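You operate a simulated robot arm through the tools that you are given. There is no shell and no other tool. Be economical: measure what you need, move in short steps, check, and stop when the job is done.

You are at the controls of a simulated robot arm. One attempt, no reset.

JOB
Stack the jam jar labelled "apricot" from the counter top on top of the jam jar labelled "cherry".

The check looks at the end state, three seconds after you hand in, the way a careful person would. Anything else that was tipped, shoved, dropped, spilled or broken makes it a failure.

ROBOT AND FRAMES
A 7-joint arm with a two-finger parallel gripper, fixed in place. Base frame: the origin is at the foot of the arm, x ahead of it, y to its left, z up; the work surface is at about z = 910. Units: mm, degrees, N and s.
With the tool pointing down near the work surface it reaches from about 240 to 680 mm from the base axis. Its first joint turns from -66.0 to 66.0 degrees. Payload 2.4 kg.
Tool frame: the origin (TCP) lies between the finger pads and is the grasp point; the fingertips stand 30 mm ahead of it; z points along the fingers, y is the line along which they close. The gripper opens to 94 mm. The fingers are 28 mm wide and 10 mm thick; the gripper's body (50 by 96 mm) begins 55 mm behind the TCP.
Orientation is that of the tool frame in the base frame, as a unit quaternion [x, y, z, w]. With the fingers straight down and closing along the base's y, the tool's x points along the base's -x, its y along +y and its z along -z.

CONTROLS
- The arm moves only by the tool jog_arm. Its argument "series" is text: rows parted by semicolons, each of 7 numbers parted by spaces: the turn, a rotation vector about the tool's x, y, z in degrees, then the shift along the tool's x, y, z in mm, then the finger opening in mm, from 0 to 94. In form: ax ay az tx ty tz grip; .... A call has 1 to 12 rows; each row is the pose to reach, as a shift and turn from the pose commanded when the call began, along the tool's axes at that moment. Rows are played at 5 a second. More than 50 mm and 8.6 degrees between two rows, or a gripper value outside its range, and nothing of the call is played. Where a pose cannot be reached the arm comes as near as it can. A force on the tool above 40 N (or 10 N above the force at the start of the call, whichever is more), or a blocked arm, ends the call early, and 0.2 s more pass. The fingers move at their own pace (about 153 mm/s each) and stop on an object; they squeeze with about 25 N. The grip force told is the motor's: it shows also when the fingers shut on nothing. Time passes only in rows, and 0.2 s behind the last, so rows that repeat a pose let the fingers close. It gives the time, the measured TCP pose, the force on the tool (base axes), the opening and the grip force at its end, in the units of the frame above (readings bear some noise).
- Cameras (640 x 400 px; columns grow to the right, rows downward): "scene" is fixed at [53.6, 490.1, 1449.8]; the picture's right is [-0.58, -0.81, 0.00], its down [-0.43, 0.31, -0.85] and it looks along [0.69, -0.50, -0.53] (base axes); focal length 356 px, centre (320, 200). "wrist" rides on the gripper at [-37, 0, -58] in the tool frame; the picture's right is [0.00, -1.00, 0.00], its down [0.97, 0.00, -0.24] and it looks along [0.24, 0.00, 0.97] (tool axes); focal length 218 px, centre (320, 200). There is no depth. A picture from a camera that has moved, and an enlarged one, comes with that camera's place and axes in the base frame and with its lens.
- grab_frame(camera): a new picture of that camera. It takes no simulated time.
- close_up(camera, box): a new picture of the part [left, top, right, bottom] of that camera's present view, enlarged. It takes no simulated time.
- job_done(): hands the job in; it is judged then, once.

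Work in short steps. Places have to be worked out from the pictures, the camera data and where the tool is seen: move nearer, look again, correct. Check each grasp and each placing, and mend what went wrong. You have 90 turns and 36 pictures in all, those below and enlarged ones among them. Open the gripper and draw the arm clear of the work before you hand the job in, unless the task says otherwise; then end with one line.

The tools are called after "Emit:" as a command line: name --argument value ..., lists and objects as JSON in quotes. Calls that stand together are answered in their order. jog_arm: Moves the arm, as the interface text tells. Its arguments: {"type":"object","properties":{"series":{"type":"string"}},"required":["series"]} The other tools are called the same way: grab_frame (camera) takes a picture; close_up (camera, box) takes an enlarged picture of a part of a camera's view; job_done () hands the job in.

At the start:

```text
clock: 0.0
eef_pos: [449.7, 117.9, 1226.8]
tcp_rot: [0.0, 1.0, 0.0, 0.0]
wrist_force: [0.3, 0.4, -0.7]
grip_width: 94.1
grip_force: 0.0
```

scene: 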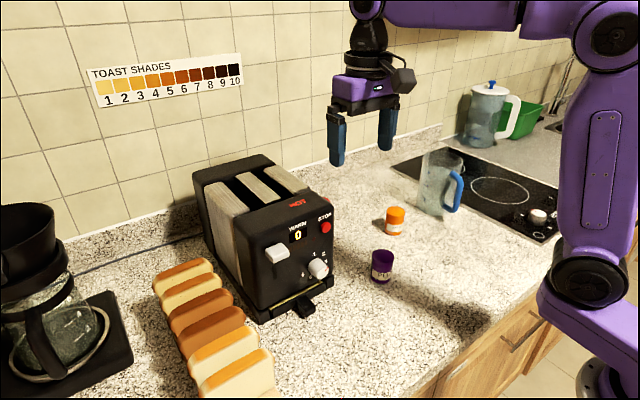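
wrist: 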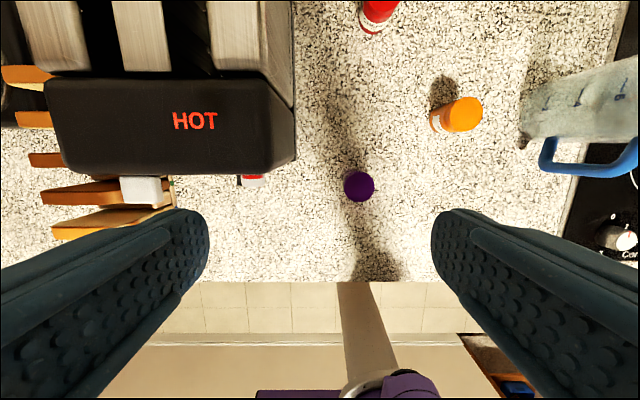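

I see an orange, a purple and a red jar; the red one stands behind the toaster in the scene view. I'll read the labels first.

Emit:
close_up --camera "scene" --box '[310, 170, 470, 300]'

Emit:
close_up --camera "wrist" --box '[330, 0, 510, 210]'

```text
3.08 times, centred on (390, 235) of scene
camera zoom: at [53.6, 490.1, 1449.8], right [-0.58, -0.81, 0.0], down [-0.43, 0.31, -0.85], along [0.69, -0.5, -0.53], focal length 1095 px, centre (105, 92)
```

zoom: 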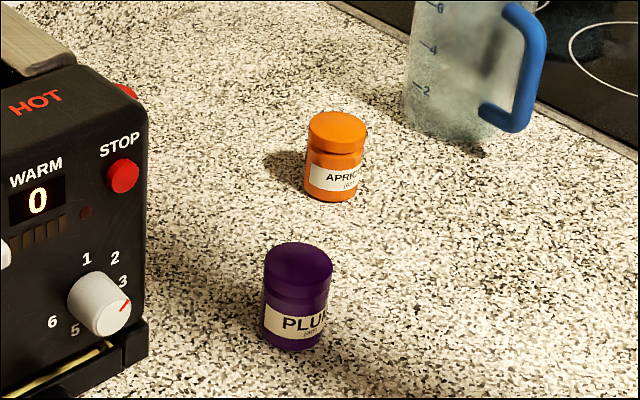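

```text
1.90 times, centred on (420, 105) of wrist
camera zoom: at [487.3, 118.0, 1283.8], right [0.0, -1.0, 0.0], down [-0.97, 0.0, 0.24], along [-0.24, 0.0, -0.97], focal length 416 px, centre (130, 381)
```

zoom: 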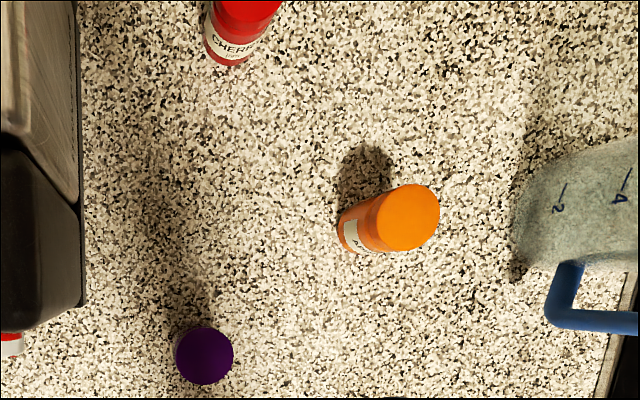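

The labels read apricot (orange), cherry (red) and plum (purple). Triangulating puts the apricot at about (529, -81) with its top near z 967, and the cherry roughly at (675, 45). I'll move above the apricot, staying high.

Emit:
jog_arm --series "0 0 0 -13 -33 24 94; 0 0 0 -26 -66 48 94; 0 0 0 -40 -99 72 94; 0 0 0 -53 -133 96 94; 0 0 0 -66 -166 110 94; 0 0 0 -79.3 -198.9 126.8 94; 0 0 0 -79.3 -198.9 126.8 94"

Emit:
grab_frame --camera "wrist"

Emit:
grab_frame --camera "scene"

```text
clock: 1.6
eef_pos: [529.2, -79.9, 1100.6]
tcp_rot: [0.0, 1.0, 0.0, 0.0]
wrist_force: [0.1, -0.1, 0.8]
grip_width: 93.9
grip_force: 0.1
```

```text
31 pictures are left
camera wrist: at [567.1, -80.0, 1158.2], right [0.0, -1.0, 0.0], down [-0.97, 0.0, 0.24], along [-0.24, 0.0, -0.97], focal length 218 px, centre (320, 200)
```

wrist: 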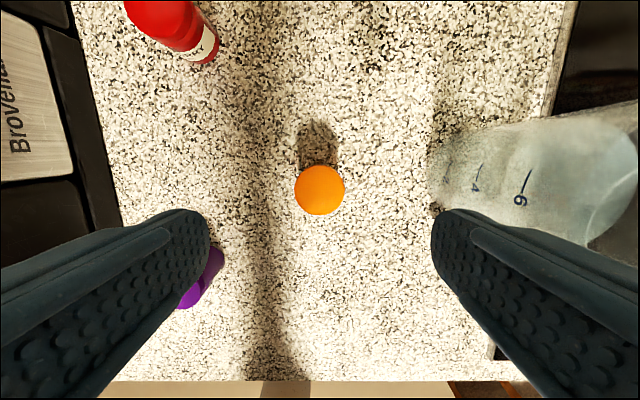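

```text
30 pictures are left
```

scene: 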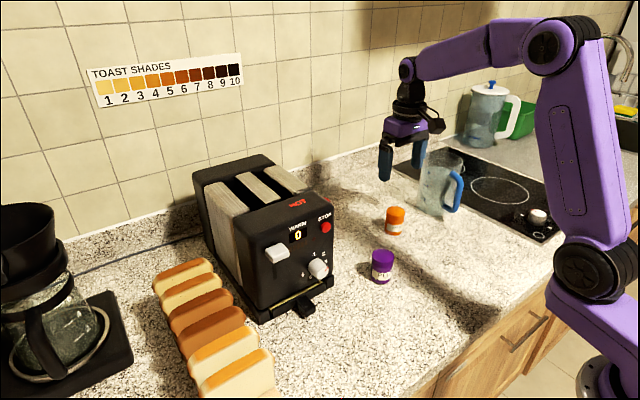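

The apricot sits right under the tool at about (528, -80). My two estimates for the cherry disagree, so I'll move near it, staying high, to measure it from above.

Emit:
jog_arm --series "0 0 0 -23 31 -8 94; 0 0 0 -46 62 -15 94; 0 0 0 -68 93 -23 94; 0 0 0 -91 125 -30 94; 0 0 0 -91 125 -30 94"

Emit:
grab_frame --camera "wrist"

```text
clock: 2.8
eef_pos: [621.2, 44.6, 1130.3]
tcp_rot: [0.001, 1.0, 0.0, -0.001]
wrist_force: [0.8, 0.2, -0.1]
grip_width: 93.9
grip_force: 0.1
```

```text
29 pictures are left
camera wrist: at [657.9, 44.7, 1188.4], right [0.0, -1.0, 0.0], down [-0.97, 0.0, 0.24], along [-0.24, 0.0, -0.97], focal length 218 px, centre (320, 200)
```

wrist: 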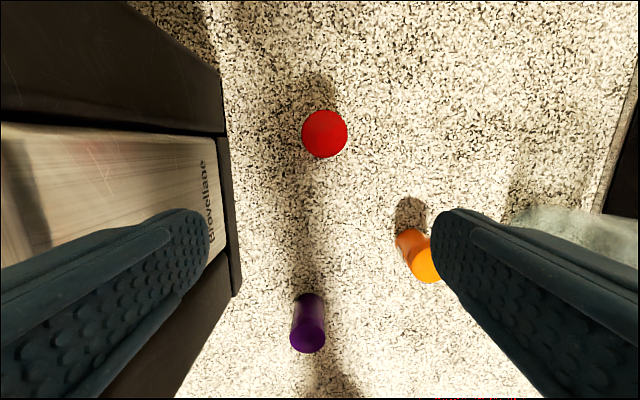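

The cherry top is at about (670, 40), which is close to the reach limit. I'll test that reach empty, with the fingertips still well above the cap, before picking up the apricot.

Emit:
jog_arm --series "0 0 0 -25 -2 30 94; 0 0 0 -49 -4.5 60 94; 0 0 0 -49 -4.5 100 94; 0 0 0 -49 -4.5 100 94; 0 0 0 -49 -4.5 100 94"

Emit:
grab_frame --camera "wrist"

Emit:
grab_frame --camera "scene"

```text
clock: 4.0
eef_pos: [669.6, 38.5, 1029.6]
tcp_rot: [0.0, 1.0, -0.001, 0.0]
wrist_force: [0.3, -0.1, 0.7]
grip_width: 94.0
grip_force: 0.1
```

```text
28 pictures are left
camera wrist: at [706.6, 38.3, 1087.0], right [0.0, -1.0, 0.0], down [-0.97, 0.0, 0.24], along [-0.24, 0.0, -0.97], focal length 218 px, centre (320, 200)
```

wrist: 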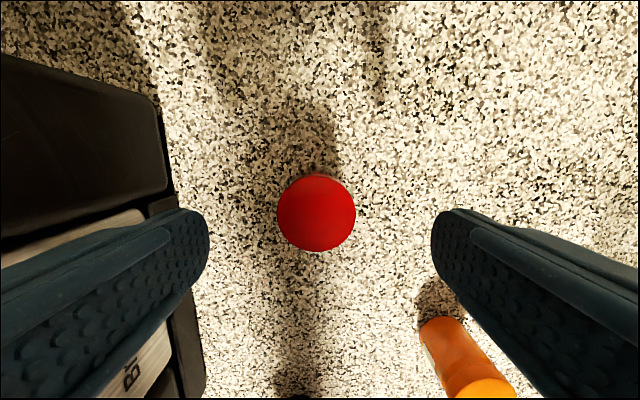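

```text
27 pictures are left
```

scene: 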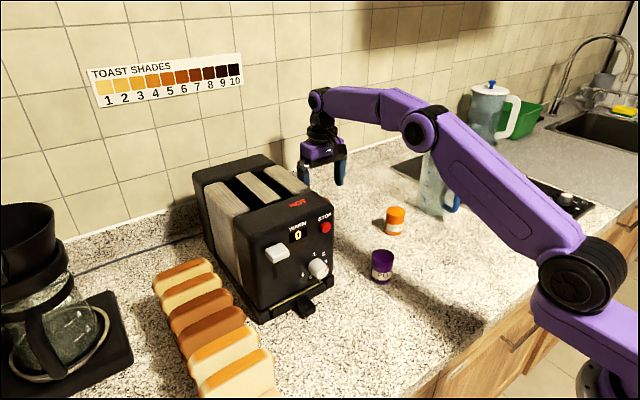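

The reach is fine, and the cherry cap centre measures (669.3, 40.2). I'll rise, travel back over the apricot at (528.5, -80) and stop above it.

Emit:
jog_arm --series "0 0 0 0 0 -40 94; 0 0 0 35 -30 -50 94; 0 0 0 70 -60 -50 94; 0 0 0 105 -90 -50 94; 0 0 0 140.5 -119.5 -40 94; 0 0 0 140.5 -119.5 -10 94; 0 0 0 140.5 -119.5 10 94; 0 0 0 140.5 -119.5 10 94"

Emit:
grab_frame --camera "wrist"

```text
clock: 5.8
eef_pos: [528.9, -82.6, 1017.5]
tcp_rot: [0.0, 1.0, 0.0, 0.0]
wrist_force: [-0.3, -0.2, 0.3]
grip_width: 94.2
grip_force: 0.1
```

```text
26 pictures are left
camera wrist: at [566.2, -81.3, 1075.7], right [0.0, -1.0, 0.0], down [-0.97, 0.0, 0.24], along [-0.24, 0.0, -0.97], focal length 218 px, centre (320, 200)
```

wrist: 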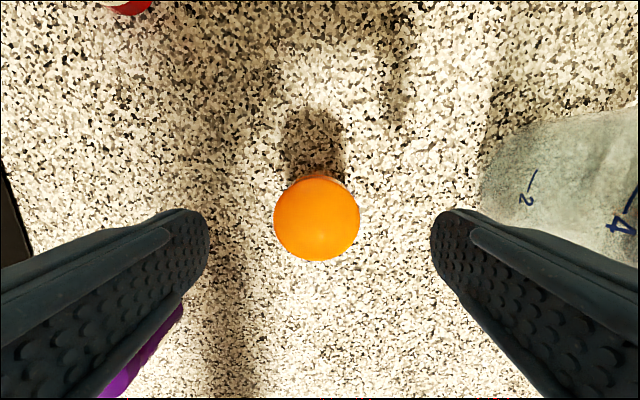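

The apricot cap is centred at about (529.5, -79.5). I'll descend with a small y correction to put the TCP near z 949.

Emit:
jog_arm --series "0 0 0 -0.7 1.5 20 94; 0 0 0 -0.7 1.5 40 94; 0 0 0 -0.7 1.5 56 94; 0 0 0 -0.7 1.5 70 94; 0 0 0 -0.7 1.5 70 94; 0 0 0 -0.7 1.5 70 94"

Emit:
grab_frame --camera "wrist"

Emit:
close_up --camera "scene" --box '[350, 150, 470, 260]'

```text
clock: 7.2
eef_pos: [528.6, -80.8, 948.8]
tcp_rot: [0.001, 1.0, 0.0, 0.0]
wrist_force: [0.4, 0.3, -0.7]
grip_width: 94.0
grip_force: 0.0
```

```text
25 pictures are left
camera wrist: at [566.7, -79.2, 1006.5], right [0.0, -1.0, 0.0], down [-0.97, 0.0, 0.24], along [-0.24, 0.0, -0.97], focal length 218 px, centre (320, 200)
```

wrist: 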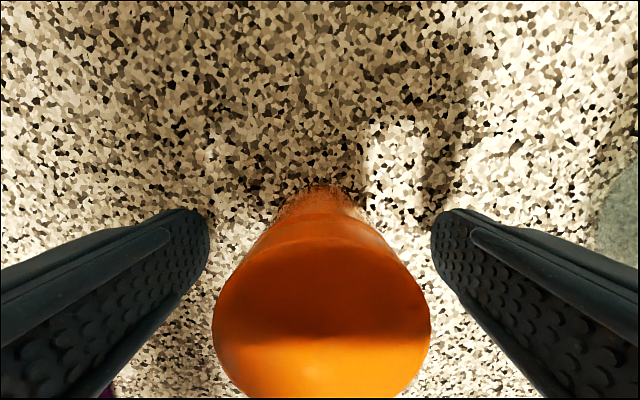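

```text
3.64 times, centred on (410, 205) of scene
camera zoom: at [53.6, 490.1, 1449.8], right [-0.58, -0.81, 0.0], down [-0.43, 0.31, -0.85], along [0.69, -0.5, -0.53], focal length 1294 px, centre (-7, 182)
```

zoom: 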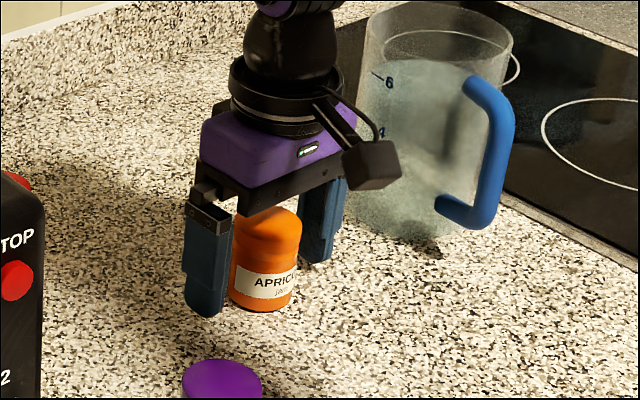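

The apricot sits centred between the open fingers and nothing else is near. I'll close the grip.

Emit:
jog_arm --series "0 0 0 0 0 0 60; 0 0 0 0 0 0 38; 0 0 0 0 0 0 30; 0 0 0 0 0 0 30; 0 0 0 0 0 0 30"

```text
clock: 8.4
eef_pos: [529.2, -79.7, 947.8]
tcp_rot: [0.001, 1.0, -0.001, 0.001]
wrist_force: [-0.4, -0.7, 0.1]
grip_width: 44.3
grip_force: 25.2
```

Opening of 44.3 mm at 25 N means the jar is held. I'll lift 100 mm and look.

Emit:
jog_arm --series "0 0 0 0 0 -15 30; 0 0 0 0 0 -40 30; 0 0 0 0 0 -70 30; 0 0 0 0 0 -100 30; 0 0 0 0 0 -100 30"

Emit:
grab_frame --camera "wrist"

Emit:
close_up --camera "scene" --box '[350, 110, 470, 220]'

```text
clock: 9.6
eef_pos: [530.5, -79.1, 1050.0]
tcp_rot: [0.0, 1.0, 0.001, 0.0]
wrist_force: [-0.1, 0.0, -1.4]
grip_width: 44.3
grip_force: 24.7
```

```text
23 pictures are left
camera wrist: at [567.2, -78.7, 1107.2], right [0.0, -1.0, 0.0], down [-0.97, 0.0, 0.24], along [-0.24, 0.0, -0.97], focal length 218 px, centre (320, 200)
```

wrist: 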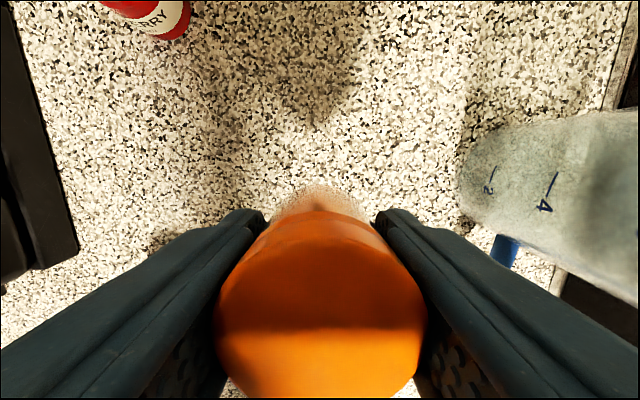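

```text
3.64 times, centred on (410, 165) of scene
camera zoom: at [53.6, 490.1, 1449.8], right [-0.58, -0.81, 0.0], down [-0.43, 0.31, -0.85], along [0.69, -0.5, -0.53], focal length 1294 px, centre (-7, 327)
```

zoom: 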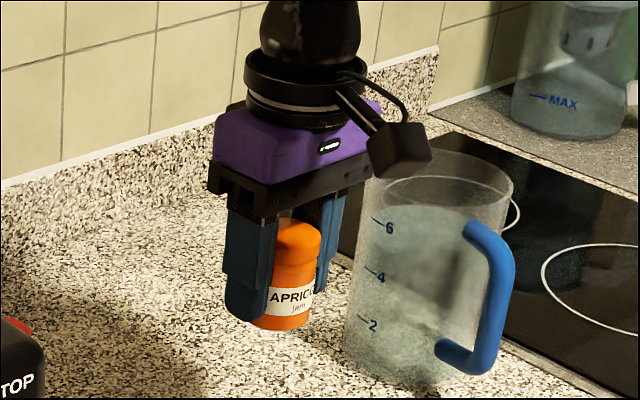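

It's held level. I'll carry it at height to above the cherry and then check the alignment.

Emit:
jog_arm --series "0 0 0 -28 24 -20 30; 0 0 0 -56 48 -20 30; 0 0 0 -84 72 -20 30; 0 0 0 -112 96 -20 30; 0 0 0 -130 111 -20 30; 0 0 0 -140.1 119.5 -20 30; 0 0 0 -140.1 119.5 -20 30; 0 0 0 -140.1 119.5 -20 30"

Emit:
grab_frame --camera "wrist"

Emit:
close_up --camera "scene" --box '[270, 110, 390, 220]'

```text
clock: 11.4
eef_pos: [671.4, 40.6, 1069.2]
tcp_rot: [0.002, 1.0, 0.0, 0.001]
wrist_force: [0.4, -0.5, -1.1]
grip_width: 44.4
grip_force: 25.1
```

```text
21 pictures are left
camera wrist: at [707.3, 41.4, 1127.3], right [0.0, -1.0, 0.0], down [-0.97, 0.0, 0.24], along [-0.24, 0.0, -0.97], focal length 218 px, centre (320, 200)
```

wrist: 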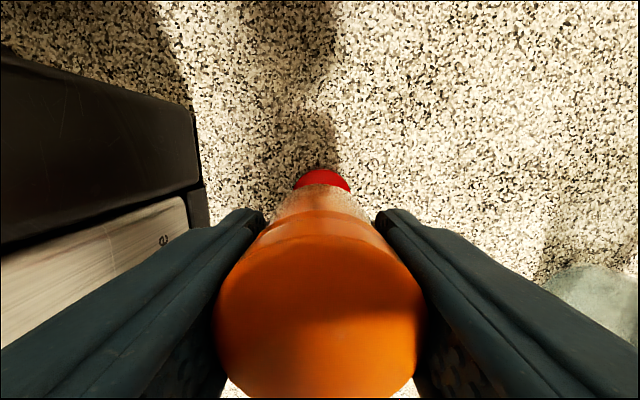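

```text
3.64 times, centred on (330, 165) of scene
camera zoom: at [53.6, 490.1, 1449.8], right [-0.58, -0.81, 0.0], down [-0.43, 0.31, -0.85], along [0.69, -0.5, -0.53], focal length 1294 px, centre (284, 327)
```

zoom: 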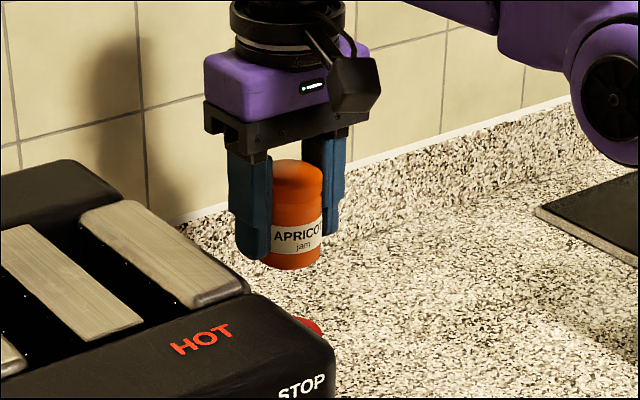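

It's aligned: the visible far edge of the cherry cap gives its centre as x ≈ 669.4. I'll trim by under 1 mm and lower until a few mm above contact.

Emit:
jog_arm --series "0 0 0 0.7 -0.8 15 30; 0 0 0 0.7 -0.8 30 30; 0 0 0 0.7 -0.8 43 30; 0 0 0 0.7 -0.8 52 30; 0 0 0 0.7 -0.8 57 30; 0 0 0 0.7 -0.8 57 30; 0 0 0 0.7 -0.8 57 30"

Emit:
grab_frame --camera "wrist"

Emit:
close_up --camera "scene" --box '[290, 130, 380, 220]'

```text
clock: 13.0
eef_pos: [667.9, 39.5, 1011.5]
tcp_rot: [0.0, 1.0, 0.0, 0.0]
wrist_force: [0.2, 0.2, -1.7]
grip_width: 44.4
grip_force: 24.7
```

```text
19 pictures are left
camera wrist: at [705.7, 40.1, 1069.6], right [0.0, -1.0, 0.0], down [-0.97, 0.0, 0.24], along [-0.24, 0.0, -0.97], focal length 218 px, centre (320, 200)
```

wrist: 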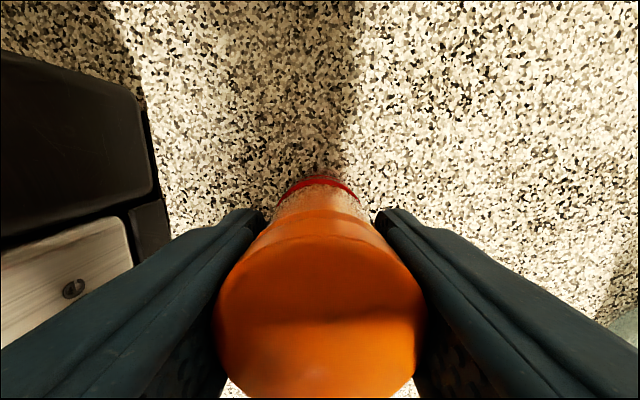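

```text
4.44 times, centred on (335, 175) of scene
camera zoom: at [53.6, 490.1, 1449.8], right [-0.58, -0.81, 0.0], down [-0.43, 0.31, -0.85], along [0.69, -0.5, -0.53], focal length 1582 px, centre (253, 311)
```

zoom: 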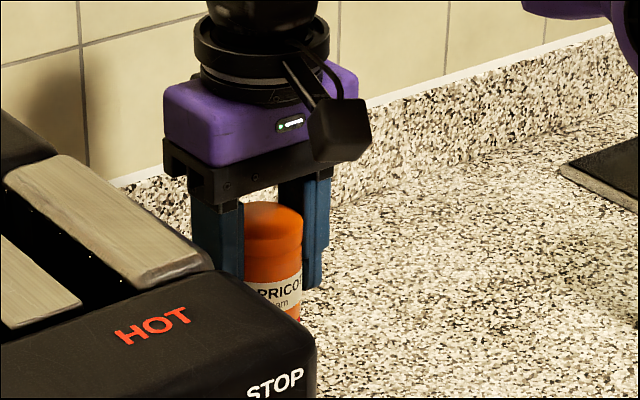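

It's well aligned, within about 1 mm, and about 4 mm above contact. I'll lower slowly in small steps while watching the force.

Emit:
jog_arm --series "0 0 0 -0.6 0 1.2 30; 0 0 0 -0.6 0 2.4 30; 0 0 0 -0.6 0 3.5 30; 0 0 0 -0.6 0 3.5 30"

```text
clock: 14.0
eef_pos: [668.6, 39.6, 1010.3]
tcp_rot: [0.001, 1.0, 0.001, 0.002]
wrist_force: [-4.7, -0.5, 21.5]
grip_width: 44.1
grip_force: 24.5
```

There's contact with about 21 N upward. I'll ease up slightly to take most of the preload off before releasing, and look.

Emit:
jog_arm --series "0 0 0 0 0 -0.7 30; 0 0 0 0 0 -1.2 30; 0 0 0 0 0 -1.2 30"

Emit:
grab_frame --camera "wrist"

```text
clock: 14.8
eef_pos: [670.0, 39.5, 1011.1]
tcp_rot: [0.0, 1.0, 0.0, 0.001]
wrist_force: [-1.3, -0.3, 16.3]
grip_width: 44.2
grip_force: 25.0
```

```text
17 pictures are left
camera wrist: at [706.6, 40.2, 1068.4], right [0.0, -1.0, 0.0], down [-0.97, 0.0, 0.24], along [-0.24, 0.0, -0.97], focal length 218 px, centre (320, 200)
```

wrist: 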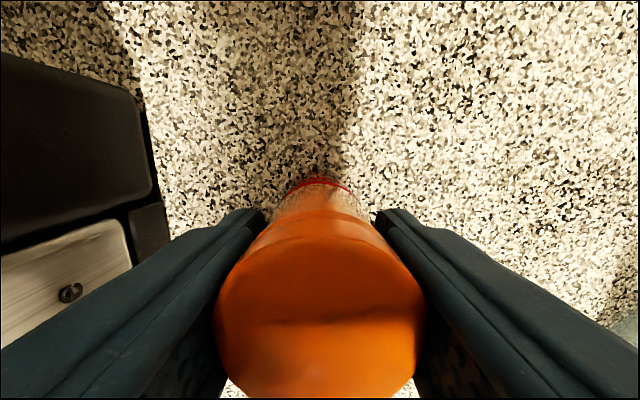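

It's still pressing at 16 N. I'll ease up a bit more.

Emit:
jog_arm --series "0 0 0 0 0 -1 30; 0 0 0 0 0 -1.6 30; 0 0 0 0 0 -1.6 30"

```text
clock: 15.6
eef_pos: [669.6, 39.3, 1010.4]
tcp_rot: [0.001, 1.0, 0.0, -0.001]
wrist_force: [1.2, -0.4, 3.6]
grip_width: 44.0
grip_force: 25.2
```

The load is down to about 4 N and the jar is resting on the cherry. I'll open the fingers in place.

Emit:
jog_arm --series "0 0 0 0 0 0 46; 0 0 0 0 0 0 50; 0 0 0 0 0 0 60; 0 0 0 0 0 0 75; 0 0 0 0 0 0 80; 0 0 0 0 0 0 80"

Emit:
grab_frame --camera "wrist"

```text
clock: 17.0
eef_pos: [668.4, 39.5, 1011.6]
tcp_rot: [0.001, 1.0, 0.0, 0.0]
wrist_force: [0.1, 0.7, 0.0]
grip_width: 79.8
grip_force: 0.1
```

```text
16 pictures are left
camera wrist: at [707.2, 40.3, 1069.3], right [0.0, -1.0, 0.0], down [-0.97, 0.0, 0.24], along [-0.24, 0.0, -0.97], focal length 218 px, centre (320, 200)
```

wrist: 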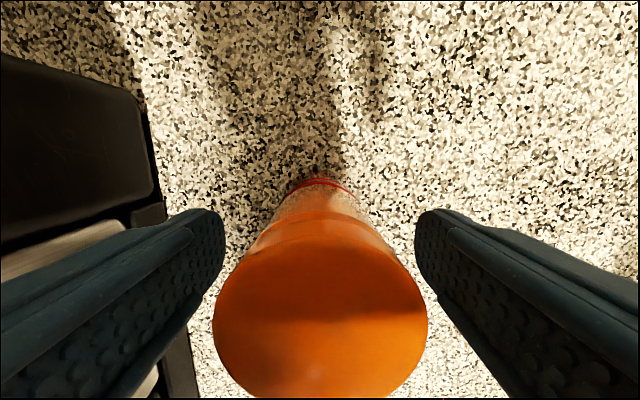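

The jar is released and stands upright. I'll retreat straight up, clearing the stack, and look.

Emit:
jog_arm --series "0 0 0 0 0 -15 80; 0 0 0 0 0 -40 80; 0 0 0 0 0 -75 80; 0 0 0 0 0 -110 80; 0 0 0 30 0 -135 80; 0 0 0 65 0 -150 80; 0 0 0 65 0 -150 80"

Emit:
grab_frame --camera "wrist"

Emit:
grab_frame --camera "scene"

```text
clock: 18.6
eef_pos: [604.9, 39.2, 1161.4]
tcp_rot: [0.001, 1.0, 0.0, -0.001]
wrist_force: [0.3, 0.1, 1.3]
grip_width: 79.8
grip_force: 0.1
out of reach, approached as far as the arm can: row 4
```

```text
15 pictures are left
camera wrist: at [642.9, 39.4, 1218.8], right [0.0, -1.0, 0.0], down [-0.97, 0.0, 0.24], along [-0.24, 0.0, -0.97], focal length 218 px, centre (320, 200)
```

wrist: 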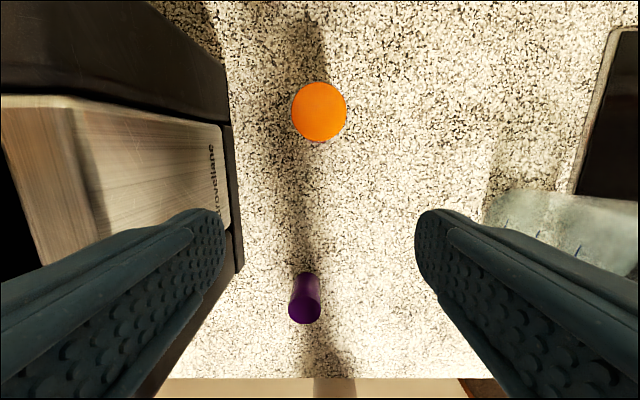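

```text
14 pictures are left
```

scene: 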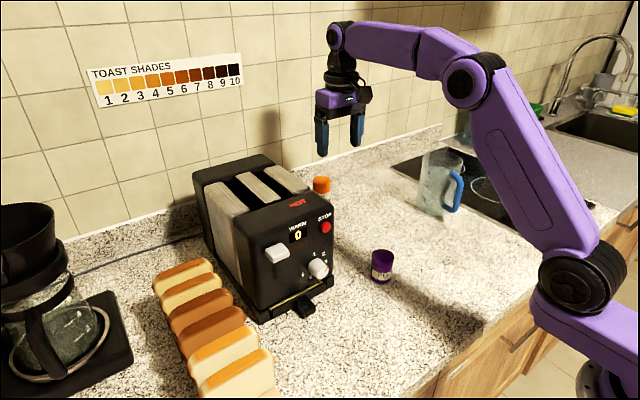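

The stack stands, with the apricot cap at about (670, 39.5) and z ~1026. I'll back the arm away and take one angled look to confirm.

Emit:
jog_arm --series "0 0 0 40 -20 -10 80; 0 0 0 80 -45 -20 80; 0 0 0 115 -75 -30 80; 0 0 0 150 -100 -40 80; 0 0 0 150 -100 -40 80"

Emit:
close_up --camera "wrist" --box '[160, 0, 360, 125]'

Emit:
close_up --camera "scene" --box '[270, 150, 470, 290]'

```text
clock: 19.8
eef_pos: [455.4, -60.2, 1201.5]
tcp_rot: [0.0, 1.0, 0.001, 0.0]
wrist_force: [0.4, 0.1, 0.3]
grip_width: 80.1
grip_force: 0.1
```

```text
3.20 times, centred on (260, 62) of wrist
camera zoom: at [492.7, -59.7, 1258.6], right [0.0, -1.0, 0.0], down [-0.97, 0.0, 0.24], along [-0.24, 0.0, -0.97], focal length 698 px, centre (512, 640)
```

zoom: 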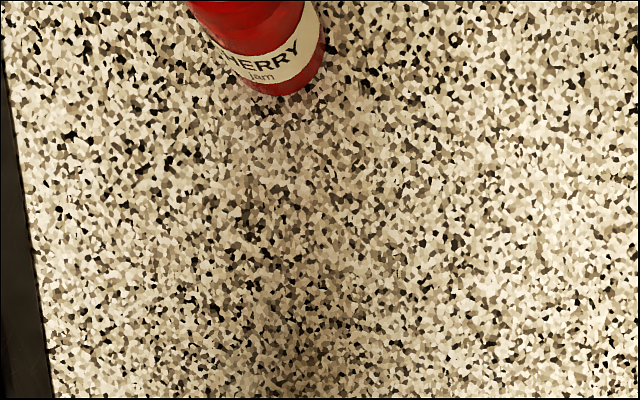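

```text
2.86 times, centred on (370, 220) of scene
camera zoom: at [53.5, 490.0, 1449.8], right [-0.58, -0.81, 0.0], down [-0.43, 0.31, -0.85], along [0.69, -0.5, -0.53], focal length 1017 px, centre (177, 143)
```

zoom: 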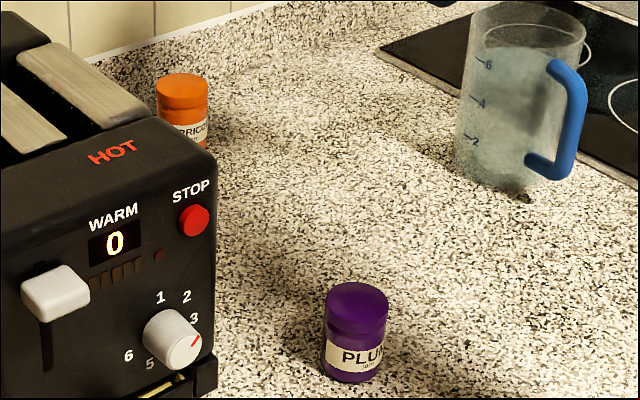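

The stack is upright and stable, the other items haven't moved, and the arm is clear with the gripper open. I'm handing in.

Emit:
job_done

```text
The job is handed in.
```

The apricot jar is stacked on the cherry jar, centred to within about 1 mm by my measurements, and nothing else was disturbed.
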